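You operate a simulated robot arm through the tools that you are given. There is no shell and no other tool. Be economical: measure what you need, move in short steps, check, and stop when the job is done.

Carry out the task below with a simulated two-armed robot. There is one attempt and no reset: what you move stays moved.

Task
Move the cured purple Lucky sign to the green tray marked good.
Fine: cure time dial to off, orange clamp knob back to open, cure hood shut again; the gem stays on; leave the green Breezy sign. Where these are worked on the way, their far stop is far enough and under half their travel is too little: cure hood.

The check looks at the end state, three seconds after you hand in, the way a careful person would. Anything else that was tipped, shoved, dropped, spilled or broken makes it a failure.

Robot
Two 7-joint arms with fingered hands on one trunk, on a base that drives. Base frame: it is fixed to the floor where the robot stands at the start and does not move with it; the origin is under the middle of the robot, x ahead of it, y to its left, z up; the surface under the hand at the start is at about z = 884. Readings come in mm, rad, newtons and seconds.
The left shoulder is at the start at [49, 185, 1219], the right one opposite. With the tool pointing down near the work surface each hand reaches from about 100 to 820 mm from the robot's upright axis, wherever it stands, measured 20 degrees to its own side. Places, roughly: cure hood [500, 200, 1000]; cure time dial [500, -200, 900]; inside of the green good tray [500, -600, 900]; orange clamp knob [400, 100, 900]; yellow gem (4x3x2 cm) [500, 200, 900]. Payload 4 kg a hand.
Tool frame (each hand has its own): the origin (TCP) lies between the finger pads and is the grasp point; the fingertips stand 26 mm ahead of it; z points along the fingers, y is the line along which they close. Largest opening 132 mm; the body of the gripper starts 73 mm behind the TCP. The gripper is a hand of 3 fingers: y runs from the thumb to the fingers, the wrist lies at [0, 0, -224] in the tool frame, and closing takes about 1.5 s.
Orientation is that of the tool frame in the base frame, as [roll, pitch, yaw] about the fixed x, y, z axes, in that order (R = Rz(yaw) Ry(pitch) Rx(roll)). With the fingers straight down and closing along the base's y, the tool's x points along the base's -x, its y along +y and its z along -z.

Tools
- The arms move only by the tool play_rows. It takes "left_commands", "right_commands" or both (then of equal length, played together; a hand with none holds still); each is one flat list of numbers, 7 for each row, row after row: the turn, a rotation vector about the tool's x, y, z in units of 6 degrees (1.0 is 6 degrees), then the shift along the tool's x, y, z in units of 20 mm (1.0 is 20 mm), then the gripper command, from -1 (shut) to 1 (fully open), values between in proportion. In form: [ax, ay, az, tx, ty, tz, claw, ax, ay, az, tx, ty, tz, claw, ...]. A call has 1 to 12 rows; each row shifts and turns the commanded pose from where the row before left it, along the tool's axes as they then stand. A call with a number of a shift or a turn outside -1 to 1 is refused whole. Each row takes 0.2 s and may step no farther than 50 mm and 0.15 rad from the row before; otherwise, or with a gripper value out of range, the whole call is refused. A pose out of reach is approached as far as the arm can. The call stops where the force on the tool passes 40 N (or 10 N more than at its start, if that is more) or the arm is blocked; 0.2 s more then pass. The fingers move at their own pace (about 72 mm/s each) and stop on an object; they squeeze with about 32 N. The grip force told is the motor's: it shows also when the fingers shut on nothing. Time passes only in rows, and 0.2 s behind the last, so rows that do not move let the fingers close. The reply holds the time, the measured pose of the TCP, the force on the tool along the base axes, the opening and the grip force, in the units named above and with some noise, with the torque about the TCP (base axes, N m) and any sound that the robot's microphone picked up.
- Cameras (640 x 400 px; columns grow to the right, rows downward): "scene" is now at [144.4, 0.1, 1443]; the picture's right is [0.00, -1.00, -0.00], its down [-0.66, -0.00, -0.75] and it looks along [0.75, 0.00, -0.66] (base axes); focal length 232 px, centre (320, 200). "left" rides on the left gripper at [-62, 3, -92] in its tool frame; the picture's right is [-0.05, -1.00, 0.00], its down [0.83, -0.04, -0.56] and it looks along [0.55, -0.03, 0.83] (tool axes); focal length 230 px, centre (320, 200). "right" rides on the right gripper at [62, 3, -92] in its tool frame; the picture's right is [-0.05, 1.00, 0.00], its down [-0.83, -0.04, -0.55] and it looks along [-0.55, -0.03, 0.83] (tool axes); focal length 230 px, centre (320, 200). There is no depth. A picture from a camera that has moved, and an enlarged one, comes with that camera's place and axes in the base frame and with its lens.
- camera(camera): a new picture of that camera. The clock stands still meanwhile.
- lift_body(by): slides the trunk up (or, below 0, down) by that many mm; the arms and the scene camera ride with it, the base frame stays. It gives what a move gives, with no picture.
- steer(legs): drives the robot by 1 to 6 legs, each [ahead, left, turn to the left] in mm, mm and rad, along the robot's own axes; the way and the turn of a leg run together, so that a leg with both is an arc; at most 1500 mm and 3.142 rad a leg. The arms and the cameras ride along, it lands a little off, and it stops where it bumps. It gives what a move gives.
- preshape(shape, hand): the hand has 3 fingers and takes this shape, open, in about a second: jaw (thumb against the fingers, like two jaws); tri (thumb and two fingers); tip (a fingertip pinch); poke (one finger out to press); point (the index stretched); flat (the hand flat); cup (the hand cupped); fist (a fist). The gripper value then closes the fingers along that shape, each until it touches; the sizes above hold for jaw. It gives what a move gives, with no picture.
- pan_tilt(pan, tilt): turns the head with the scene camera to pan (to the left, within 1.501 rad either way) and tilt (down, from -0.506 to 1.204), counted from straight ahead of the robot. It gives what a move gives.
- enlarge(camera, box): a new picture of the part [left, top, right, bottom] of that camera's present view, enlarged. The clock stands still meanwhile.
- job_done(): hands the job in; it is judged then, once.

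Go step by step. Nothing tells you exact positions but the pictures and the camera data: compare them with the known pose of the tool, close in by small moves and look again before you grip or let go. The budget is 120 turns and 108 pictures, counting those below and the enlarged ones. Unless the task says otherwise, let go and move clear before handing in, and close with one line.

The tools are called as a command line: name --argument value ..., lists and objects as JSON in quotes. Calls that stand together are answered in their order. play_rows: Moves the arms, as the interface text tells. Its arguments: {"type":"object","properties":{"left_commands":{"type":"array","items":{"type":"number"}},"right_commands":{"type":"array","items":{"type":"number"}}},"required":[]} The other tools are called the same way: lift_body (by) slides the trunk up or down; preshape (shape, hand) gives the hand a shape; steer (legs) drives the base; pan_tilt (pan, tilt) turns the head that bears the scene camera; camera (camera) takes a picture; enlarge (camera, box) takes an enlarged picture of a part of a camera's view; job_done () hands the job in.

At the start:

```text
time_s: 0.0
left_ee_pos: [594.0, 281.7, 1213.4]
left_tcp_rot: [3.141, 0.0, -3.141]
left_ft_force: [0.3, 0.4, 0.3]
left_ft_torque: [-0.04, 0.0, -0.03]
left_width: 131.8
left_grasp_force: 0.1
left_shape: jaw
right_ee_pos: [508.1, -244.3, 1220.8]
right_tcp_rot: [3.141, 0.0, 3.141]
right_ft_force: [0.5, 0.0, 0.5]
right_ft_torque: [0.0, 0.01, 0.02]
right_width: 132.0
right_grasp_force: 0.1
right_shape: jaw
trunk travel left (down, up): [-250.0, 212.0]
robot x, y, heading: [-2.5, -4.1, -0.006]
head pan, tilt: [0.003, 0.6]
```

scene: 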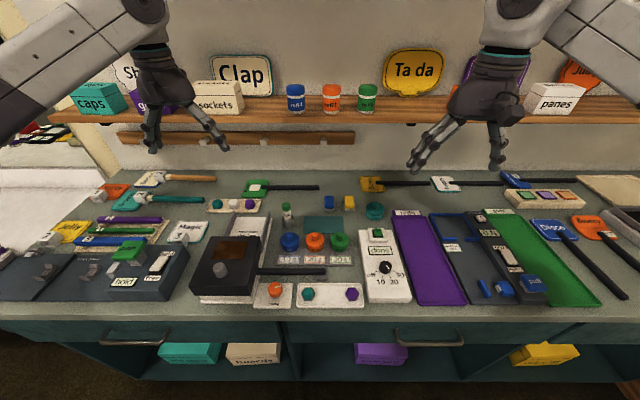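
right: 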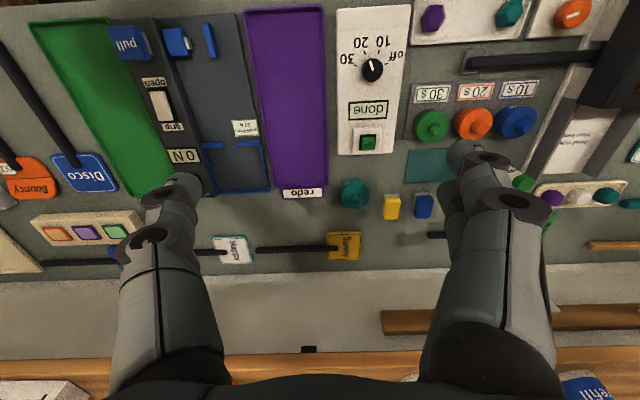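
left: 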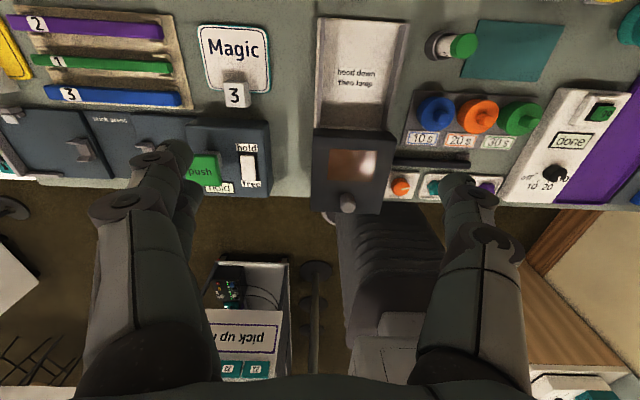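

I see a crowded bench: a dark hood box at centre-left, a dial box at the centre and trays on the right. I'll look at the details first.

enlarge --camera "scene" --box '[170, 190, 420, 320]'

enlarge --camera "scene" --box '[390, 160, 640, 320]'

enlarge --camera "left" --box '[290, 0, 640, 220]'

enlarge --camera "scene" --box '[0, 160, 250, 320]'

```text
2.56 times, centred on (295, 255) of scene
camera zoom: at [144.4, 0.1, 1443.0], right [0.0, -1.0, 0.0], down [-0.66, 0.0, -0.75], along [0.75, 0.0, -0.66], focal length 594 px, centre (384, 59)
```

zoom: 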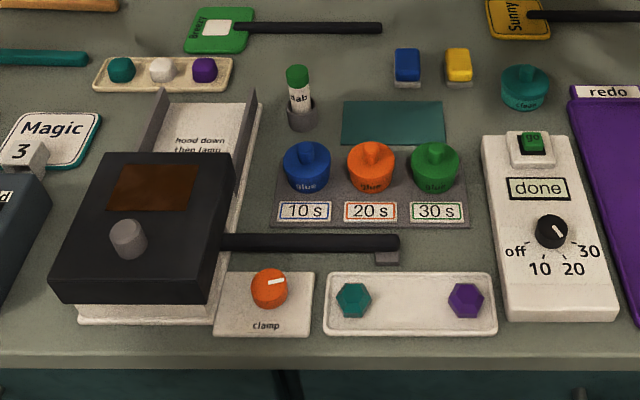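

```text
2.50 times, centred on (515, 240) of scene
camera zoom: at [144.4, 0.1, 1443.0], right [0.0, -1.0, 0.0], down [-0.66, 0.0, -0.75], along [0.75, 0.0, -0.66], focal length 580 px, centre (-168, 100)
```

zoom: 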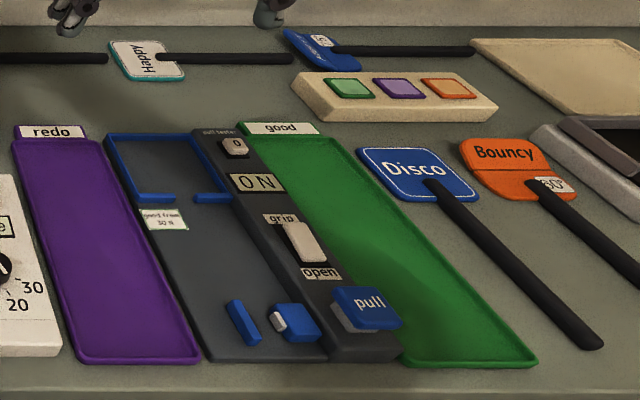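

```text
1.82 times, centred on (465, 110) of left
camera zoom: at [655.4, 286.1, 1305.1], right [0.05, -1.0, 0.0], down [-0.83, -0.04, 0.56], along [-0.55, -0.03, -0.83], focal length 418 px, centre (56, 364)
```

zoom: 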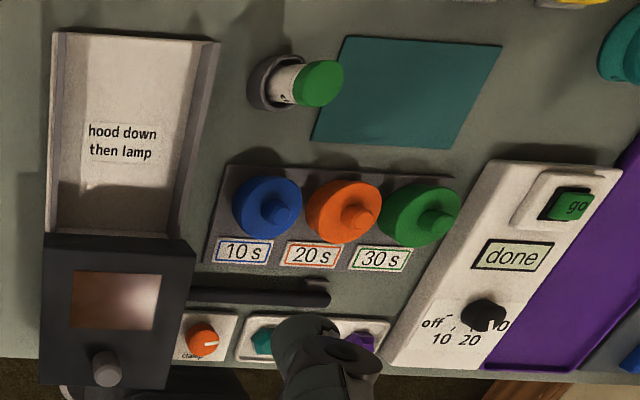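

```text
2.50 times, centred on (125, 240) of scene
camera zoom: at [144.4, 0.1, 1443.0], right [0.0, -1.0, 0.0], down [-0.66, 0.0, -0.75], along [0.75, 0.0, -0.66], focal length 580 px, centre (808, 100)
```

zoom: 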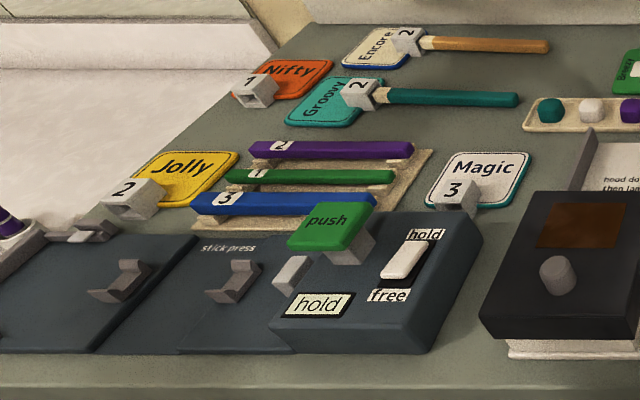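

The sign sits under the hood with its handle sticking out to the right. I'll take a closer look at the knobs.

enlarge --camera "scene" --box '[355, 220, 425, 310]'

enlarge --camera "scene" --box '[240, 250, 370, 320]'

enlarge --camera "right" --box '[320, 0, 440, 170]'

enlarge --camera "scene" --box '[180, 205, 290, 310]'

```text
4.44 times, centred on (390, 265) of scene
camera zoom: at [144.4, 0.1, 1443.0], right [0.0, -1.0, 0.0], down [-0.66, 0.0, -0.75], along [0.75, 0.0, -0.66], focal length 1032 px, centre (9, -89)
```

zoom: 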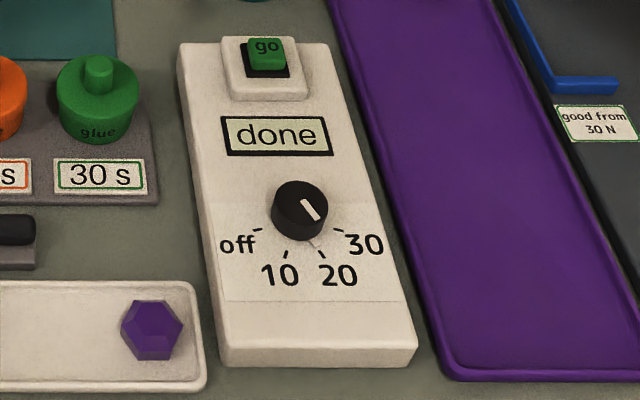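

```text
4.92 times, centred on (305, 285) of scene
camera zoom: at [144.4, 0.1, 1443.0], right [0.0, -1.0, 0.0], down [-0.66, 0.0, -0.75], along [0.75, 0.0, -0.66], focal length 1143 px, centre (394, -218)
```

zoom: 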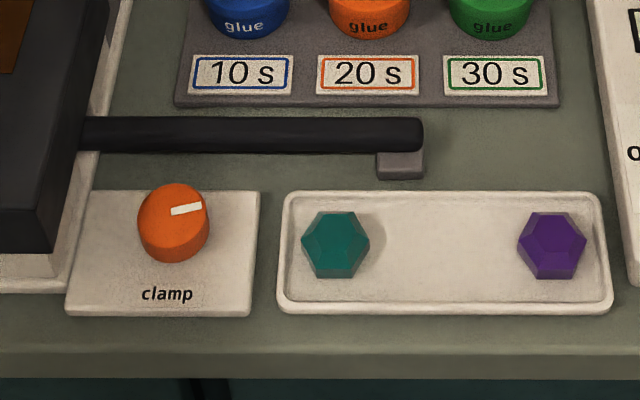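

```text
2.35 times, centred on (380, 85) of right
camera zoom: at [445.0, -243.2, 1313.5], right [0.05, 1.0, 0.0], down [0.83, -0.04, 0.55], along [0.55, -0.03, -0.83], focal length 541 px, centre (179, 471)
```

zoom: 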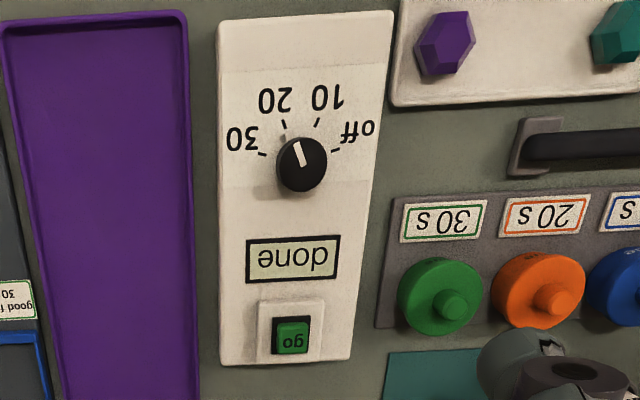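

```text
3.81 times, centred on (235, 258) of scene
camera zoom: at [144.4, 0.1, 1443.0], right [0.0, -1.0, 0.0], down [-0.66, 0.0, -0.75], along [0.75, 0.0, -0.66], focal length 884 px, centre (644, -19)
```

zoom: 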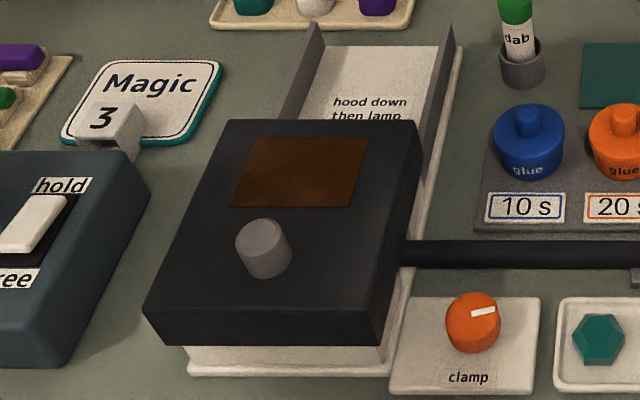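

The dial sits at 20 and the clamp mark points right. The hood's top knob is at about (437, 226, 981). I'll bring the left hand above that knob.

play_rows --left_commands '[0, 0, 0, 0.98, -0.344, 0.9, 0, 0, 0, 0, 0.98, -0.344, 0.9, 0, 0, 0, 0, 0.98, -0.344, 0.9, 0, 0, 0, 0, 0.98, -0.344, 0.9, 0, 0, 0, 0, 0.98, -0.344, 0.9, 0, 0, 0, 0, 0.98, -0.344, 0.9, 0, 0, 0, 0, 0.98, -0.344, 0.9, 0, 0, 0, 0, 0.98, -0.344, 0.9, 0, 0, 0, 0, 0, 0, 0, 0]'

camera --camera "left"

camera --camera "scene"

```text
time_s: 2.0
left_ee_pos: [436.0, 226.3, 1069.0]
left_tcp_rot: [3.141, -0.001, 3.141]
left_ft_force: [0.0, -1.5, 0.6]
left_ft_torque: [0.01, 0.02, -0.02]
left_width: 66.8
left_grasp_force: 0.1
left_shape: jaw
right_ee_pos: [508.8, -245.1, 1221.7]
right_tcp_rot: [3.141, 0.0, 3.141]
right_ft_force: [0.0, -1.0, -0.1]
right_ft_torque: [0.03, 0.01, 0.01]
right_width: 131.7
right_grasp_force: 0.1
right_shape: jaw
trunk travel left (down, up): [-250.0, 212.0]
robot x, y, heading: [-3.1, 3.5, 0.002]
head pan, tilt: [0.003, 0.6]
```

```text
96 pictures are left
camera left: at [498.0, 230.2, 1160.8], right [0.05, -1.0, 0.0], down [-0.83, -0.04, 0.56], along [-0.56, -0.03, -0.83], focal length 230 px, centre (320, 200)
```

left: 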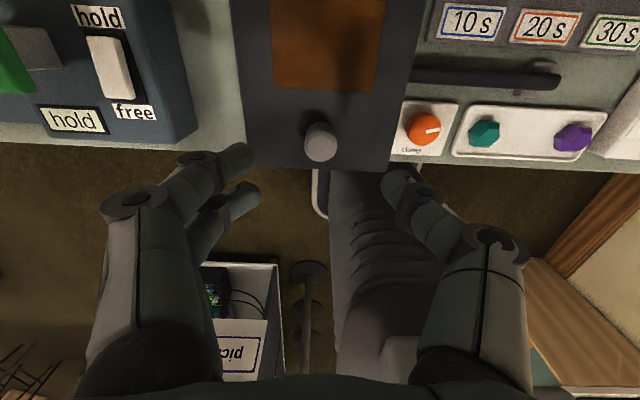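

```text
95 pictures are left
camera scene: at [144.7, -0.1, 1443.0], right [0.0, -1.0, 0.0], down [-0.66, 0.0, -0.75], along [0.75, 0.0, -0.66], focal length 232 px, centre (320, 200)
```

scene: 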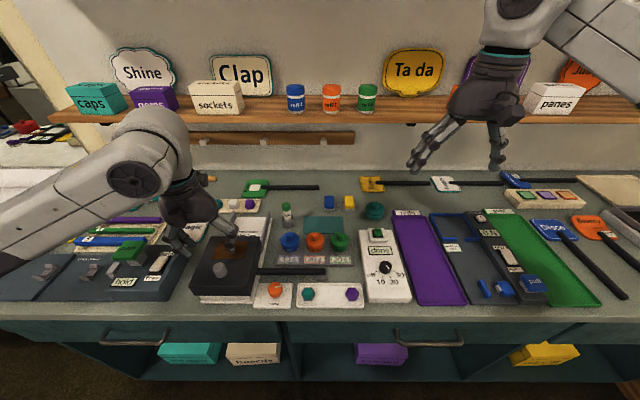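

The knob is right under the TCP, so I'll go down and grip it.

play_rows --left_commands '[0, 0, 0, 0, 0, 0.87, 0, 0, 0, 0, 0, 0, 0.87, 0, 0, 0, 0, 0, 0, 0.87, 0, 0, 0, 0, 0, 0, 0.87, 0, 0, 0, 0, 0, 0, 0.87, 0, 0, 0, 0, 0, 0, 0, -1, 0, 0, 0, 0, 0, 0, -1, 0, 0, 0, 0, 0, 0, -1, 0, 0, 0, 0, 0, 0, -1, 0, 0, 0, 0, 0, 0, -1]'

camera --camera "left"

```text
time_s: 3.2
left_ee_pos: [438.4, 225.8, 991.9]
left_tcp_rot: [-3.138, 0.02, 3.141]
left_ft_force: [-1.1, -5.2, 12.7]
left_ft_torque: [-0.01, 0.15, -0.01]
left_width: 22.9
left_grasp_force: 26.5
left_shape: jaw
right_ee_pos: [507.2, -246.3, 1222.1]
right_tcp_rot: [-3.141, 0.001, 3.142]
right_ft_force: [0.0, 0.0, -0.6]
right_ft_torque: [-0.01, -0.03, 0.01]
right_width: 132.2
right_grasp_force: 0.1
right_shape: jaw
trunk travel left (down, up): [-250.0, 212.0]
robot x, y, heading: [-1.3, -1.9, -0.002]
head pan, tilt: [0.003, 0.6]
stopped in row 6 (left hand): the force on the tool passed its limit at 48 N (the readings are from after the stop); the commanded pose is now the measured one
```

```text
94 pictures are left
camera left: at [498.8, 229.5, 1084.1], right [0.05, -1.0, 0.01], down [-0.84, -0.04, 0.54], along [-0.54, -0.03, -0.84], focal length 230 px, centre (320, 200)
```

left: 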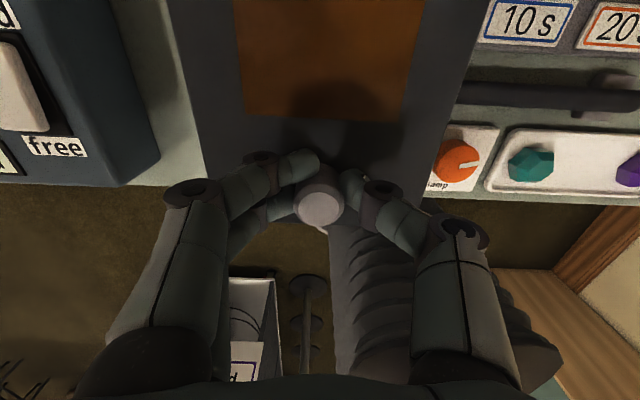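

The knob is gripped at 23 mm. I'll try sliding the hood back (+x).

play_rows --left_commands '[0, 0, 0, 0, 0, -0.1, -1, 0, 0, 0, -0.3, 0, 0, -1, 0, 0, 0, -0.4, 0, 0, -1, 0, 0, 0, -0.5, 0, 0, -1, 0, 0, 0, -0.5, 0, 0, -1]'

camera --camera "scene"

```text
time_s: 4.4
left_ee_pos: [473.1, 225.9, 992.6]
left_tcp_rot: [3.141, 0.015, -3.141]
left_ft_force: [0.2, -10.9, -1.9]
left_ft_torque: [-0.25, 0.03, 0.07]
left_width: 20.2
left_grasp_force: 31.7
left_shape: jaw
right_ee_pos: [509.4, -247.1, 1221.5]
right_tcp_rot: [3.14, -0.002, -3.141]
right_ft_force: [0.6, 0.3, 0.1]
right_ft_torque: [0.01, 0.0, 0.03]
right_width: 131.9
right_grasp_force: 0.0
right_shape: jaw
trunk travel left (down, up): [-250.0, 212.0]
robot x, y, heading: [-0.0, 2.1, -0.001]
head pan, tilt: [0.003, 0.6]
```

```text
93 pictures are left
camera scene: at [145.3, -1.8, 1442.8], right [0.0, -1.0, 0.0], down [-0.66, 0.0, -0.75], along [0.75, 0.0, -0.66], focal length 232 px, centre (320, 200)
```

scene: 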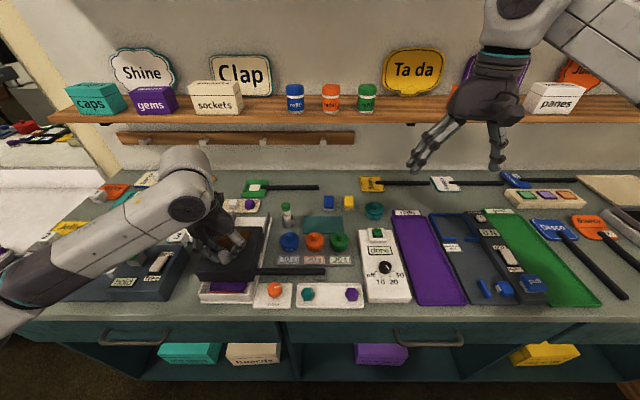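

The hood is sliding back and the purple sign is showing. I'll keep going to the stop.

play_rows --left_commands '[0, 0, 0, -0.6, 0, 0, -1, 0, 0, 0, -0.6, 0, 0, -1, 0, 0, 0, -0.6, 0, 0, -1, 0, 0, 0, -0.6, 0, 0, -1, 0, 0, 0, -0.6, 0, 0, -1, 0, 0, 0, -0.6, 0, 0, -1, 0, 0, 0, -0.6, 0, 0, -1, 0, 0, 0, -0.6, 0, 0, -1]'

camera --camera "scene"

```text
time_s: 6.2
left_ee_pos: [570.8, 226.6, 993.2]
left_tcp_rot: [-3.141, 0.015, -3.139]
left_ft_force: [0.2, -14.1, -6.7]
left_ft_torque: [-0.26, 0.0, 0.02]
left_width: 19.5
left_grasp_force: 32.4
left_shape: jaw
right_ee_pos: [508.9, -246.3, 1220.4]
right_tcp_rot: [3.14, -0.002, -3.14]
right_ft_force: [0.2, -1.0, 0.8]
right_ft_torque: [-0.03, -0.02, 0.01]
right_width: 131.8
right_grasp_force: 0.1
right_shape: jaw
trunk travel left (down, up): [-250.0, 212.0]
robot x, y, heading: [-0.3, -1.7, -0.004]
head pan, tilt: [0.003, 0.6]
```

```text
92 pictures are left
camera scene: at [145.7, -1.9, 1442.8], right [0.0, -1.0, 0.0], down [-0.66, 0.0, -0.75], along [0.75, 0.0, -0.66], focal length 232 px, centre (320, 200)
```

scene: 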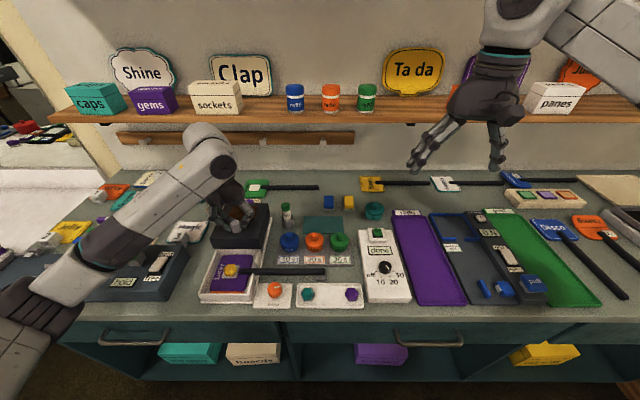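

play_rows --left_commands '[0, 0, 0, -0.4, 0, 0, -1, 0, 0, 0, -0.4, 0, 0, -1, 0, 0, 0, -0.4, 0, 0, -1, 0, 0, 0, -0.4, 0, 0, -1, 0, 0, 0, -0.4, 0, 0, -1]'

enlarge --camera "scene" --box '[180, 180, 340, 310]'

```text
time_s: 7.4
left_ee_pos: [612.0, 227.3, 994.6]
left_tcp_rot: [-3.141, 0.015, -3.136]
left_ft_force: [-0.5, 0.7, 1.3]
left_ft_torque: [0.02, -0.02, 0.02]
left_width: 10.6
left_grasp_force: 32.1
left_shape: jaw
right_ee_pos: [509.2, -243.7, 1220.4]
right_tcp_rot: [-3.141, -0.001, 3.14]
right_ft_force: [0.7, 0.9, -0.4]
right_ft_torque: [0.01, 0.04, -0.01]
right_width: 131.8
right_grasp_force: 0.0
right_shape: jaw
trunk travel left (down, up): [-250.0, 212.0]
robot x, y, heading: [0.7, 1.1, 0.002]
head pan, tilt: [0.003, 0.6]
```

```text
3.08 times, centred on (260, 245) of scene
camera zoom: at [145.4, 0.4, 1442.9], right [0.0, -1.0, 0.0], down [-0.66, 0.0, -0.75], along [0.75, 0.0, -0.66], focal length 714 px, centre (505, 62)
```

zoom: 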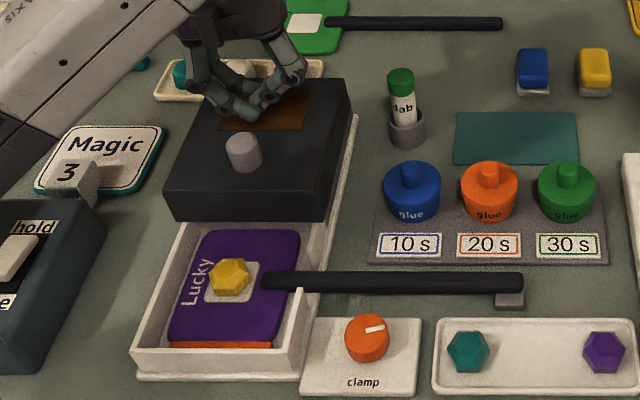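

The hood reached its stop with the knob now at about x=556, and the fingers slipped off. I'll raise the left hand and move it over the clamp knob.

play_rows --left_commands '[0, 0, 0, 0, 0, -1, 0, 0, 0, 0, 0, 0, -1, 0, 0, 0, 0, 0, 0, -1, 0, 0, 0, 0, 1, -0.65, 0, 0, 0, 0, 0, 1, -0.65, 0, 0, 0, 0, 0, 1, -0.65, 0, 0, 0, 0, 0, 1, -0.65, 0, 0, 0, 0, 0, 1, -0.65, 0, 0, 0, 0, 0, 1, -0.65, 0, 0, 0, 0, 0, 1, -0.65, 0, 0, 0, 0, 0, 1, -0.65, 0, 0, 0, 0, 0, 1, -0.65, 0, 0]'

camera --camera "left"

camera --camera "scene"

```text
time_s: 10.0
left_ee_pos: [450.3, 125.8, 1042.5]
left_tcp_rot: [-3.139, 0.016, 3.139]
left_ft_force: [-0.9, 0.1, -0.5]
left_ft_torque: [-0.04, 0.01, 0.02]
left_width: 65.3
left_grasp_force: 0.0
left_shape: jaw
left hand out of reach, approached as far as the arm can: row 11, 12
right_ee_pos: [508.6, -244.8, 1220.9]
right_tcp_rot: [-3.142, -0.003, -3.141]
right_ft_force: [-0.7, -0.1, -0.1]
right_ft_torque: [-0.03, -0.04, -0.02]
right_width: 131.8
right_grasp_force: 0.1
right_shape: jaw
trunk travel left (down, up): [-250.0, 212.0]
robot x, y, heading: [-0.3, 0.1, -0.005]
head pan, tilt: [0.003, 0.6]
```

```text
90 pictures are left
camera left: at [510.1, 129.3, 1135.1], right [0.05, -1.0, 0.0], down [-0.84, -0.04, 0.54], along [-0.54, -0.03, -0.84], focal length 230 px, centre (320, 200)
```

left: 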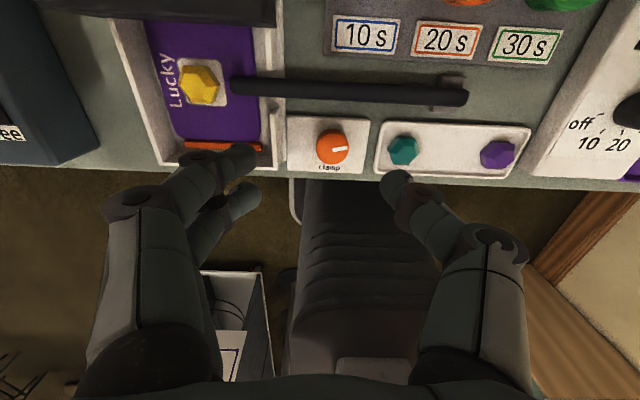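

```text
89 pictures are left
camera scene: at [144.8, 0.4, 1442.9], right [0.0, -1.0, 0.0], down [-0.66, 0.0, -0.75], along [0.75, 0.0, -0.66], focal length 232 px, centre (320, 200)
```

scene: 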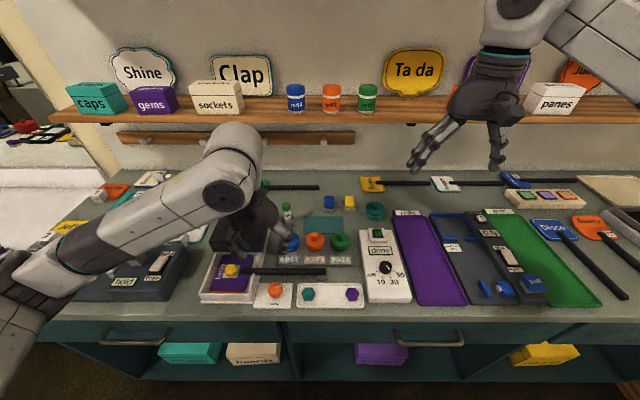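

enlarge --camera "left" --box '[150, 90, 380, 190]'

enlarge --camera "scene" --box '[195, 240, 305, 315]'

steer --legs '[[-120, 0, 0]]'

```text
2.78 times, centred on (265, 140) of left
camera zoom: at [510.1, 129.3, 1135.1], right [0.05, -1.0, 0.0], down [-0.84, -0.04, 0.54], along [-0.54, -0.03, -0.84], focal length 640 px, centre (473, 367)
```

zoom: 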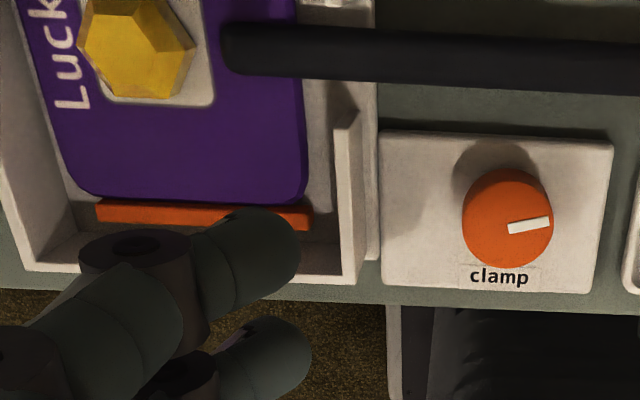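

```text
5.33 times, centred on (250, 278) of scene
camera zoom: at [144.8, 0.4, 1442.9], right [0.0, -1.0, 0.0], down [-0.66, 0.0, -0.75], along [0.75, 0.0, -0.66], focal length 1238 px, centre (693, -213)
```

zoom: 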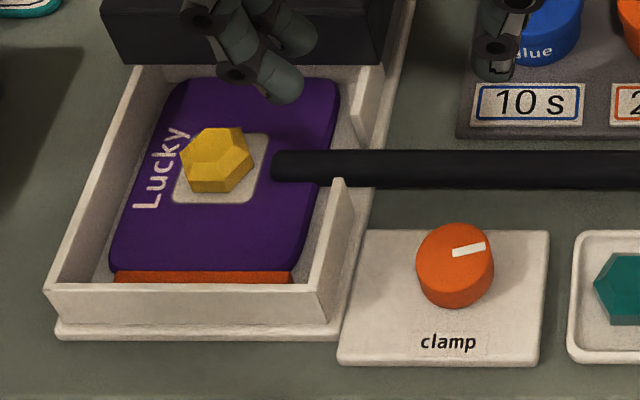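

```text
time_s: 11.3
left_ee_pos: [331.6, 123.6, 1042.7]
left_tcp_rot: [-3.139, 0.016, 3.136]
left_ft_force: [-0.1, 0.2, -0.3]
left_ft_torque: [-0.01, -0.03, 0.0]
left_width: 65.4
left_grasp_force: 0.0
left_shape: jaw
right_ee_pos: [388.0, -246.0, 1220.1]
right_tcp_rot: [-3.142, -0.002, 3.14]
right_ft_force: [0.5, -0.5, -0.4]
right_ft_torque: [-0.01, -0.04, -0.02]
right_width: 132.1
right_grasp_force: 0.0
right_shape: jaw
trunk travel left (down, up): [-250.0, 212.0]
robot x, y, heading: [-120.3, -2.8, 0.002]
head pan, tilt: [0.003, 0.6]
```

The clamp knob is at about (430, 111, 904). I've backed the base 120 mm for reach, and now I'll hover over the knob.

play_rows --left_commands '[0, 0, 0, -0.96, -0.12, 0, -0.05, 0, 0, 0, -0.96, -0.12, 0, -0.05, 0, 0, 0, -0.96, -0.12, 0.5, -0.05, 0, 0, 0, -0.96, -0.12, 0.8, -0.05, 0, 0, 0, -0.96, -0.12, 0.8, -0.05, 0, 0, 0, 0, 0, 1, -0.05, 0, 0, 0, 0, 0, 1, -0.05, 0, 0, 0, 0, 0, 0, -0.05]'

camera --camera "left"

enlarge --camera "scene" --box '[170, 150, 370, 300]'

```text
time_s: 13.1
left_ee_pos: [427.5, 111.1, 962.1]
left_tcp_rot: [-3.138, 0.016, 3.135]
left_ft_force: [0.0, -0.2, -0.2]
left_ft_torque: [0.0, -0.03, 0.0]
left_width: 63.1
left_grasp_force: 0.0
left_shape: jaw
right_ee_pos: [386.1, -246.7, 1221.0]
right_tcp_rot: [-3.14, 0.0, 3.139]
right_ft_force: [1.0, -0.4, 0.2]
right_ft_torque: [0.01, 0.0, 0.0]
right_width: 131.8
right_grasp_force: 0.0
right_shape: jaw
trunk travel left (down, up): [-250.0, 212.0]
robot x, y, heading: [-118.5, -0.3, -0.0]
head pan, tilt: [0.003, 0.6]
```

```text
86 pictures are left
camera left: at [487.4, 114.5, 1053.7], right [0.05, -1.0, 0.0], down [-0.84, -0.04, 0.54], along [-0.54, -0.03, -0.84], focal length 230 px, centre (320, 200)
```

left: 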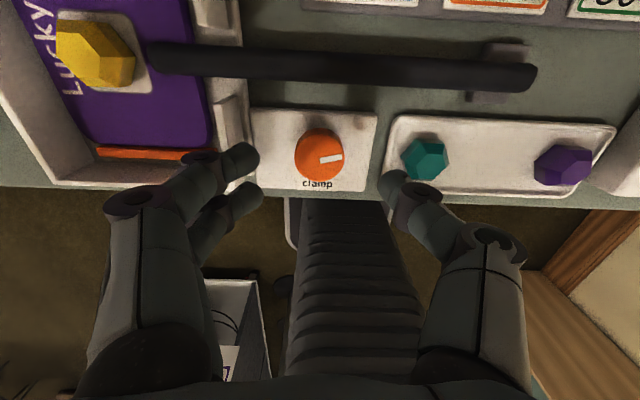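

```text
2.67 times, centred on (270, 225) of scene
camera zoom: at [24.0, -0.2, 1443.0], right [0.0, -1.0, 0.0], down [-0.66, 0.0, -0.75], along [0.75, 0.0, -0.66], focal length 619 px, centre (453, 133)
```

zoom: 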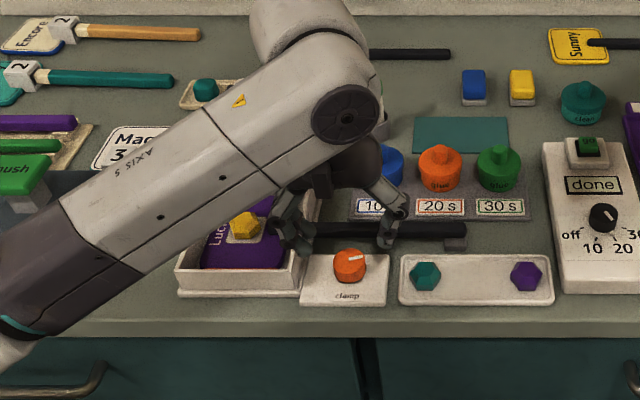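

The TCP is centred over the knob. I'll narrow the opening, go down and grip.

play_rows --left_commands '[0, 0, 0, 0, 0, 0, -0.26, 0, 0, 0, 0, 0, 0.5, -0.26, 0, 0, 0, 0, 0, 0.6, -0.26, 0, 0, 0, 0, 0, 0.6, -0.26, 0, 0, 0, 0, 0, 0.5, -0.26, 0, 0, 0, 0, 0, 0, -0.26]'

camera --camera "left"

```text
time_s: 14.5
left_ee_pos: [428.4, 110.8, 918.8]
left_tcp_rot: [-3.137, 0.017, 3.138]
left_ft_force: [-1.3, -4.4, 1.3]
left_ft_torque: [0.12, -0.03, 0.05]
left_width: 47.7
left_grasp_force: 0.1
left_shape: jaw
right_ee_pos: [387.2, -246.5, 1221.1]
right_tcp_rot: [-3.141, 0.0, 3.14]
right_ft_force: [-0.5, -0.3, 0.0]
right_ft_torque: [0.0, -0.02, -0.02]
right_width: 131.9
right_grasp_force: 0.1
right_shape: jaw
trunk travel left (down, up): [-250.0, 212.0]
robot x, y, heading: [-115.2, 0.2, 0.001]
head pan, tilt: [0.003, 0.6]
```

```text
84 pictures are left
camera left: at [488.1, 114.6, 1010.9], right [0.05, -1.0, 0.0], down [-0.84, -0.04, 0.54], along [-0.54, -0.03, -0.84], focal length 230 px, centre (320, 200)
```

left: 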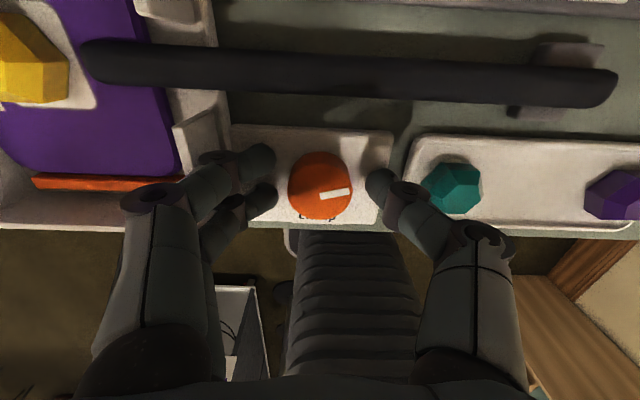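

play_rows --left_commands '[0, 0, 0, 0, 0, 0.1, -1, 0, 0, 0, 0, 0, 0.1, -1, 0, 0, 0, 0, 0, 0, -1, 0, 0, 0, 0, 0, 0, -1]'

camera --camera "left"

```text
time_s: 15.5
left_ee_pos: [429.0, 107.2, 917.0]
left_tcp_rot: [-3.135, 0.023, 3.136]
left_ft_force: [2.2, -11.2, 18.6]
left_ft_torque: [-0.68, 0.0, 0.05]
left_width: 27.8
left_grasp_force: 32.2
left_shape: jaw
right_ee_pos: [385.8, -249.1, 1220.2]
right_tcp_rot: [3.139, 0.001, 3.138]
right_ft_force: [0.1, -0.3, 0.2]
right_ft_torque: [0.04, 0.01, 0.04]
right_width: 132.0
right_grasp_force: 0.0
right_shape: jaw
trunk travel left (down, up): [-250.0, 212.0]
robot x, y, heading: [-117.7, 2.4, -0.002]
head pan, tilt: [0.003, 0.6]
```

```text
83 pictures are left
camera left: at [487.5, 113.1, 1009.3], right [0.05, -1.0, 0.01], down [-0.84, -0.04, 0.54], along [-0.54, -0.03, -0.84], focal length 230 px, centre (320, 200)
```

left: 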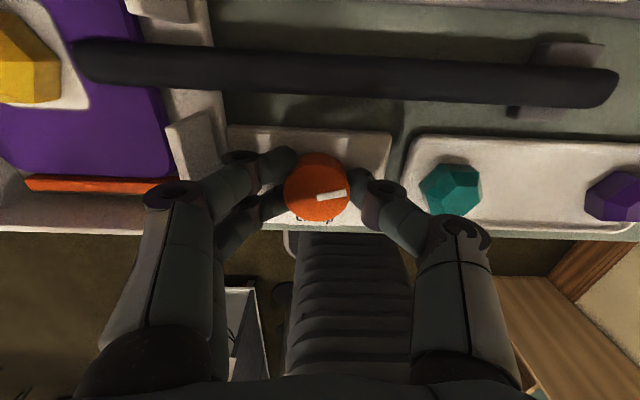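

It is gripped. I'll try turning it counter-clockwise first.

play_rows --left_commands '[0, 0, 0, 0, 0, -0.15, -1, 0, 0, -0.8, 0, 0, 0, -1, 0, 0, -0.8, 0, 0, 0, -1, 0, 0, -0.8, 0, 0, 0, -1, 0, 0, -0.8, 0, 0, 0, -1, 0, 0, -0.8, 0, 0, 0, -1]'

camera --camera "left"

```text
time_s: 16.9
left_ee_pos: [428.3, 110.6, 917.0]
left_tcp_rot: [-3.135, 0.011, -2.726]
left_ft_force: [7.3, -11.7, 1.3]
left_ft_torque: [-0.32, -0.15, -0.03]
left_width: 26.6
left_grasp_force: 31.9
left_shape: jaw
right_ee_pos: [387.4, -247.5, 1218.7]
right_tcp_rot: [3.141, -0.002, 3.141]
right_ft_force: [-0.5, -1.1, -0.7]
right_ft_torque: [-0.01, -0.03, 0.03]
right_width: 131.9
right_grasp_force: 0.1
right_shape: jaw
trunk travel left (down, up): [-250.0, 212.0]
robot x, y, heading: [-119.1, -0.9, -0.0]
head pan, tilt: [0.003, 0.6]
```

```text
82 pictures are left
camera left: at [481.8, 139.1, 1009.1], right [0.45, -0.89, 0.01], down [-0.75, -0.37, 0.54], along [-0.48, -0.25, -0.84], focal length 230 px, centre (320, 200)
```

left: 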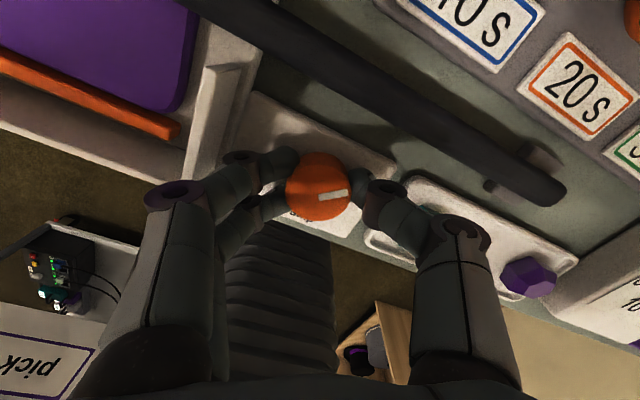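

The knob turned with the hand and the clamp bar appears to be backing off, so I'll continue.

play_rows --left_commands '[0, 0, -0.8, 0, 0, 0, -1, 0, 0, -0.8, 0, 0, 0, -1, 0, 0, -0.8, 0, 0, 0, -1, 0, 0, -0.8, 0, 0, 0, -1, 0, 0, -0.8, 0, 0, 0, -1]'

camera --camera "left"

enlarge --camera "scene" --box '[200, 190, 350, 290]'

```text
time_s: 17.3
left_ee_pos: [432.0, 108.9, 915.6]
left_tcp_rot: [-3.12, 0.012, -2.683]
left_ft_force: [-21.7, -5.6, 23.5]
left_ft_torque: [0.01, 0.57, 0.06]
left_width: 27.3
left_grasp_force: 32.2
left_shape: jaw
left hand out of reach, approached as far as the arm can: row 1
right_ee_pos: [385.2, -245.1, 1221.7]
right_tcp_rot: [-3.14, 0.0, 3.14]
right_ft_force: [0.5, 1.1, -0.8]
right_ft_torque: [-0.03, 0.02, -0.01]
right_width: 131.6
right_grasp_force: 0.0
right_shape: jaw
trunk travel left (down, up): [-250.0, 212.0]
robot x, y, heading: [-118.0, 3.4, 0.0]
head pan, tilt: [0.003, 0.6]
stopped in row 1 (left hand): the force on the tool passed its limit at 47 N (the readings are from after the stop); the commanded pose is now the measured one
```

```text
81 pictures are left
camera left: at [482.5, 140.4, 1008.0], right [0.49, -0.87, 0.02], down [-0.74, -0.4, 0.55], along [-0.47, -0.28, -0.84], focal length 230 px, centre (320, 200)
```

left: 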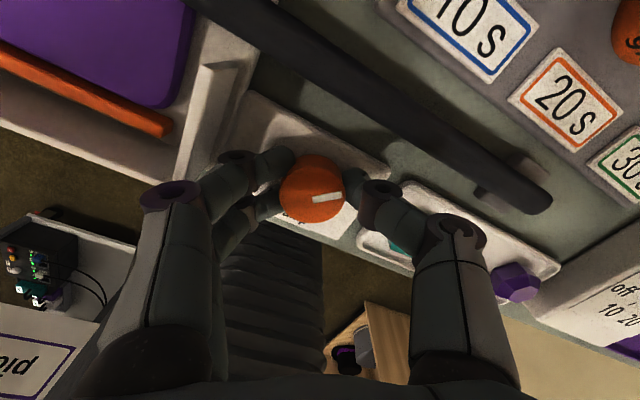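

```text
4.00 times, centred on (275, 240) of scene
camera zoom: at [21.5, -0.3, 1443.4], right [0.0, -1.0, 0.0], down [-0.66, 0.0, -0.76], along [0.76, 0.0, -0.66], focal length 928 px, centre (500, 40)
```

zoom: 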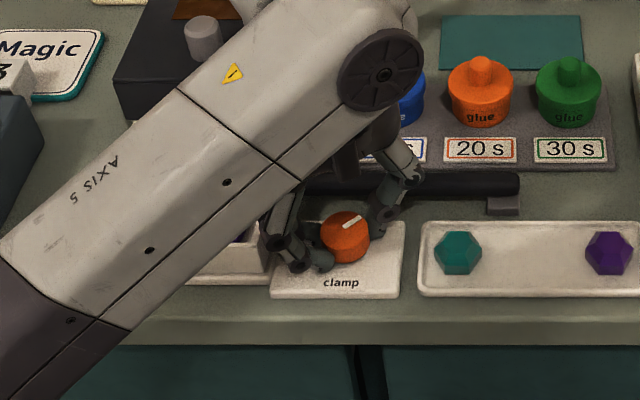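

The wrist limit is reached at about 26°. I'll release, rise, turn back and regrip.

play_rows --left_commands '[0, 0, 0, 0, 0, -0.1, -0.26, 0, 0, 0, 0, 0, -0.1, -0.26, 0, 0, 0, 0, 0, -0.8, -0.26, 0, 0, 0, 0, 0, -0.8, -0.26, 0, 0, 0.9, 0, 0, 0, -0.26, 0, 0, 0.9, 0, 0, 0, -0.26, 0, 0, 0.9, 0, 0, 0, -0.26, 0, 0, 0.9, 0, 0, 0, -0.26, 0, 0, 0.9, 0, 0, 0, -0.26, 0, 0, 0.9, 0, 0, 0, -0.26, 0, 0, 0.9, 0, 0, 0, -0.26]'

camera --camera "left"

```text
time_s: 19.7
left_ee_pos: [448.5, 117.2, 935.1]
left_tcp_rot: [-3.133, 0.016, 2.946]
left_ft_force: [0.0, 0.6, -0.1]
left_ft_torque: [0.01, -0.06, 0.02]
left_width: 48.1
left_grasp_force: 0.0
left_shape: jaw
left hand out of reach, approached as far as the arm can: row 3, 4
right_ee_pos: [388.1, -246.9, 1221.4]
right_tcp_rot: [-3.141, -0.002, 3.139]
right_ft_force: [0.0, -0.2, 0.3]
right_ft_torque: [-0.03, 0.02, 0.03]
right_width: 132.1
right_grasp_force: 0.1
right_shape: jaw
trunk travel left (down, up): [-250.0, 212.0]
robot x, y, heading: [-118.8, -0.9, 0.001]
head pan, tilt: [0.003, 0.6]
```

```text
79 pictures are left
camera left: at [507.8, 110.8, 1027.8], right [-0.14, -0.99, 0.01], down [-0.83, 0.13, 0.54], along [-0.54, 0.07, -0.84], focal length 230 px, centre (320, 200)
```

left: 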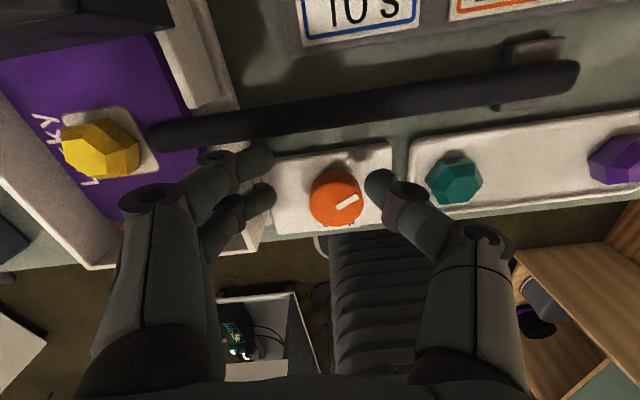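

The arm is at its reach edge here. I'll rise clear and shift the base right so the knob lies more in front of the left shoulder.

play_rows --left_commands '[0, 0, 0, 0, 0, -0.7, -0.26, 0, 0, 0, 0, 0, -0.9, -0.26, 0, 0, 0, 0, 0, -0.9, -0.26, 0, 0, 0, 0, 0, -0.9, -0.26, 0, 0, 0, 0, 0, -0.9, -0.26]'

steer --legs '[[0, -150, 0]]'

camera --camera "scene"

```text
time_s: 20.9
left_ee_pos: [447.1, 118.1, 1021.2]
left_tcp_rot: [-3.135, 0.018, 2.948]
left_ft_force: [-0.2, -0.3, -1.2]
left_ft_torque: [0.0, 0.01, -0.04]
left_width: 48.4
left_grasp_force: 0.1
left_shape: jaw
right_ee_pos: [387.5, -246.5, 1221.3]
right_tcp_rot: [3.141, -0.003, 3.14]
right_ft_force: [-0.5, -0.7, -0.7]
right_ft_torque: [0.0, -0.01, -0.02]
right_width: 131.6
right_grasp_force: 0.0
right_shape: jaw
trunk travel left (down, up): [-250.0, 212.0]
robot x, y, heading: [-118.5, 1.3, -0.005]
head pan, tilt: [0.003, 0.6]
```

```text
time_s: 22.3
left_ee_pos: [447.2, -35.8, 1020.3]
left_tcp_rot: [-3.134, 0.017, 2.948]
left_ft_force: [0.1, -0.8, 0.4]
left_ft_torque: [-0.02, 0.03, -0.03]
left_width: 48.6
left_grasp_force: 0.0
left_shape: jaw
right_ee_pos: [387.3, -400.8, 1220.9]
right_tcp_rot: [-3.14, -0.001, 3.139]
right_ft_force: [1.4, -0.3, 0.7]
right_ft_torque: [0.0, 0.0, -0.03]
right_width: 131.8
right_grasp_force: 0.1
right_shape: jaw
trunk travel left (down, up): [-250.0, 212.0]
robot x, y, heading: [-119.6, -156.9, 0.002]
head pan, tilt: [0.003, 0.6]
```

```text
78 pictures are left
camera scene: at [23.8, -153.7, 1443.0], right [0.0, -1.0, 0.0], down [-0.66, 0.0, -0.75], along [0.75, 0.0, -0.66], focal length 232 px, centre (320, 200)
```

scene: 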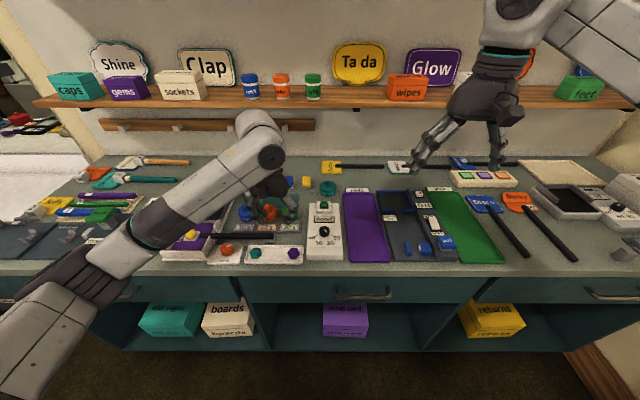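

play_rows --left_commands '[0, 0, 0, 0.287, 0.88, 0, -0.26, 0, 0, 0, 0.287, 0.88, 0, -0.26, 0, 0, 0, 0.287, 0.88, 0, -0.26, 0, 0, 0, 0.287, 0.88, 0, -0.26, 0, 0, 0, 0.287, 0.88, 0, -0.26, 0, 0, 0, 0.287, 0.88, 0, -0.26, 0, 0, 0, 0.287, 0.88, 0, -0.26, 0, 0, 0, 0.287, 0.88, 0, -0.26, 0, 0, 0, 0, 0, 1, -0.26, 0, 0, 0, 0, 0, 1, -0.26, 0, 0, 0, 0, 0, 1, -0.26]'

camera --camera "left"

enlarge --camera "scene" --box '[130, 170, 330, 295]'

```text
time_s: 24.7
left_ee_pos: [431.0, 109.0, 958.0]
left_tcp_rot: [-3.134, 0.018, 2.948]
left_ft_force: [0.1, 0.0, -1.3]
left_ft_torque: [0.0, -0.02, 0.0]
left_width: 48.4
left_grasp_force: 0.1
left_shape: jaw
right_ee_pos: [387.7, -399.5, 1219.9]
right_tcp_rot: [-3.141, -0.002, -3.141]
right_ft_force: [-0.4, -0.4, -0.2]
right_ft_torque: [-0.05, -0.01, 0.01]
right_width: 132.0
right_grasp_force: 0.0
right_shape: jaw
trunk travel left (down, up): [-250.0, 212.0]
robot x, y, heading: [-120.1, -152.6, -0.005]
head pan, tilt: [0.003, 0.6]
```

```text
77 pictures are left
camera left: at [489.9, 102.5, 1049.5], right [-0.14, -0.99, 0.01], down [-0.83, 0.12, 0.54], along [-0.54, 0.07, -0.84], focal length 230 px, centre (320, 200)
```

left: 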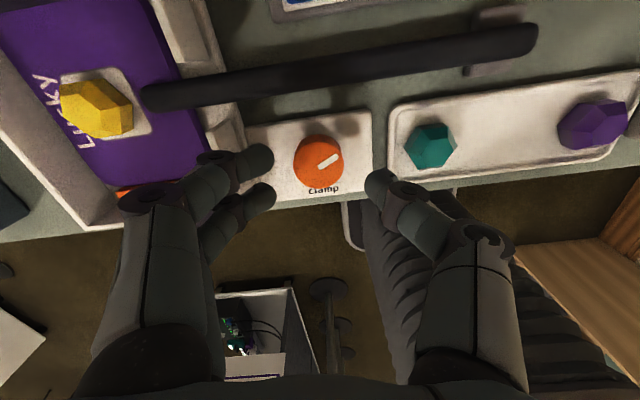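

```text
3.20 times, centred on (230, 232) of scene
camera zoom: at [24.0, -154.5, 1443.0], right [0.0, -1.0, 0.0], down [-0.66, 0.0, -0.75], along [0.75, 0.0, -0.66], focal length 743 px, centre (608, 96)
```

zoom: 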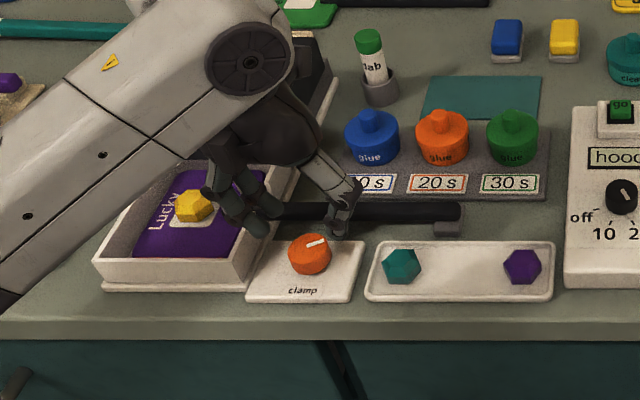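

play_rows --left_commands '[0, 0, 0, 0.2, 0.1, 0.3, -0.35, 0, 0, 0, 0, 0, 0.6, -0.35, 0, 0, 0, 0, 0, 0.6, -0.35, 0, 0, 0, 0, 0, 0.5, -0.35, 0, 0, 0, 0, 0, 0, -1, 0, 0, 0, 0, 0, 0, -1, 0, 0, 0, 0, 0, 0, -1]'

camera --camera "left"

```text
time_s: 26.3
left_ee_pos: [427.7, 111.2, 919.3]
left_tcp_rot: [-3.134, 0.017, 2.949]
left_ft_force: [0.1, -4.3, -1.3]
left_ft_torque: [-0.1, -0.01, -0.02]
left_width: 25.8
left_grasp_force: 31.8
left_shape: jaw
right_ee_pos: [387.4, -400.9, 1220.3]
right_tcp_rot: [-3.141, -0.001, 3.141]
right_ft_force: [0.5, -0.6, -0.8]
right_ft_torque: [0.03, -0.02, -0.02]
right_width: 131.9
right_grasp_force: 0.1
right_shape: jaw
trunk travel left (down, up): [-250.0, 212.0]
robot x, y, heading: [-120.3, -153.5, -0.003]
head pan, tilt: [0.003, 0.6]
```

```text
75 pictures are left
camera left: at [487.2, 104.3, 1010.6], right [-0.14, -0.99, 0.01], down [-0.83, 0.12, 0.54], along [-0.54, 0.07, -0.84], focal length 230 px, centre (320, 200)
```

left: 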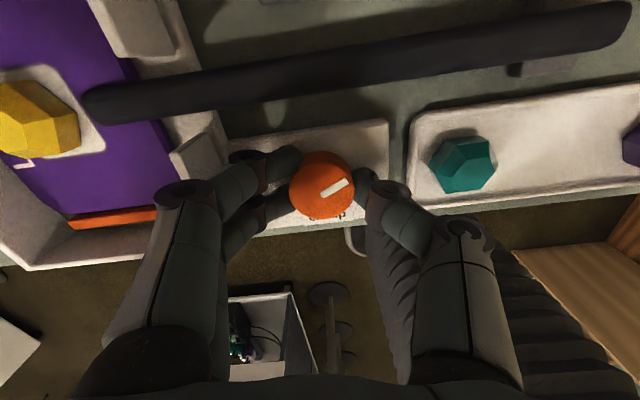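

Gripped cleanly, so I'll turn it counter-clockwise further.

play_rows --left_commands '[0, 0, -0.8, 0, 0, 0, -1, 0, 0, -0.8, 0, 0, 0, -1, 0, 0, -0.8, 0, 0, 0, -1, 0, 0, -0.8, 0, 0, 0, -1, 0, 0, -0.8, 0, 0, 0, -1, 0, 0, -0.8, 0, 0, 0, -1, 0, 0, -0.8, 0, 0, 0, -1, 0, 0, -0.8, 0, 0, 0, -1]'

camera --camera "left"

```text
time_s: 28.1
left_ee_pos: [428.2, 112.7, 918.6]
left_tcp_rot: [-3.127, 0.011, -2.661]
left_ft_force: [-1.8, -3.4, 1.3]
left_ft_torque: [0.02, 0.04, -0.01]
left_width: 25.5
left_grasp_force: 31.7
left_shape: jaw
right_ee_pos: [386.9, -401.5, 1219.4]
right_tcp_rot: [-3.141, -0.001, -3.141]
right_ft_force: [0.5, 0.5, 0.2]
right_ft_torque: [0.0, 0.0, -0.01]
right_width: 132.0
right_grasp_force: 0.0
right_shape: jaw
trunk travel left (down, up): [-250.0, 212.0]
robot x, y, heading: [-120.4, -152.5, -0.004]
head pan, tilt: [0.003, 0.6]
```

```text
74 pictures are left
camera left: at [478.8, 144.8, 1010.0], right [0.51, -0.86, 0.02], down [-0.73, -0.42, 0.55], along [-0.47, -0.29, -0.84], focal length 230 px, centre (320, 200)
```

left: 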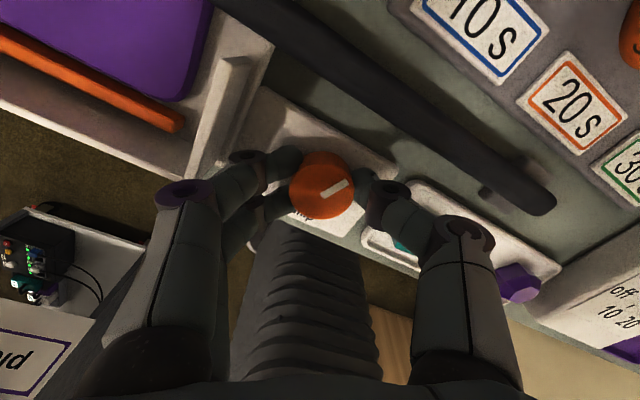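

play_rows --left_commands '[0, 0, -0.8, 0, 0, 0, -1, 0, 0, -0.8, 0, 0, 0, -1, 0, 0, -0.8, 0, 0, 0, -1, 0, 0, -0.8, 0, 0, 0, -1]'

camera --camera "left"

```text
time_s: 29.0
left_ee_pos: [429.7, 112.2, 915.2]
left_tcp_rot: [-3.114, 0.007, -2.415]
left_ft_force: [-23.5, -9.6, 26.0]
left_ft_torque: [0.11, 0.59, 0.08]
left_width: 26.9
left_grasp_force: 31.6
left_shape: jaw
left hand out of reach, approached as far as the arm can: row 3, 4
right_ee_pos: [383.2, -401.1, 1220.8]
right_tcp_rot: [3.141, 0.002, -3.141]
right_ft_force: [0.1, 0.9, -0.4]
right_ft_torque: [0.02, 0.05, -0.01]
right_width: 132.0
right_grasp_force: 0.1
right_shape: jaw
trunk travel left (down, up): [-250.0, 212.0]
robot x, y, heading: [-119.7, -155.1, 0.003]
head pan, tilt: [0.003, 0.6]
stopped in row 4 (left hand): the force on the tool passed its limit at 47 N (the readings are from after the stop); the commanded pose is now the measured one
```

```text
73 pictures are left
camera left: at [471.4, 158.2, 1007.8], right [0.7, -0.71, 0.03], down [-0.61, -0.57, 0.55], along [-0.38, -0.4, -0.83], focal length 230 px, centre (320, 200)
```

left: 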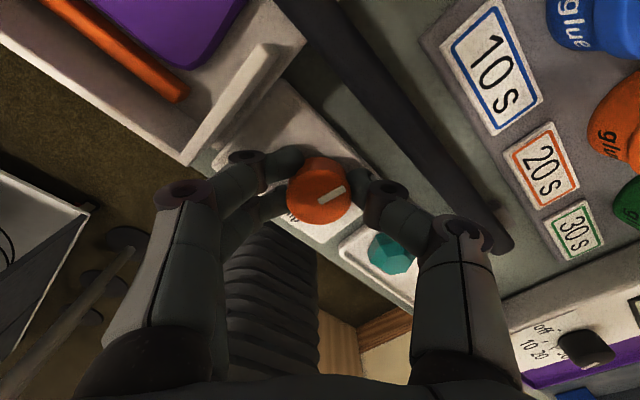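

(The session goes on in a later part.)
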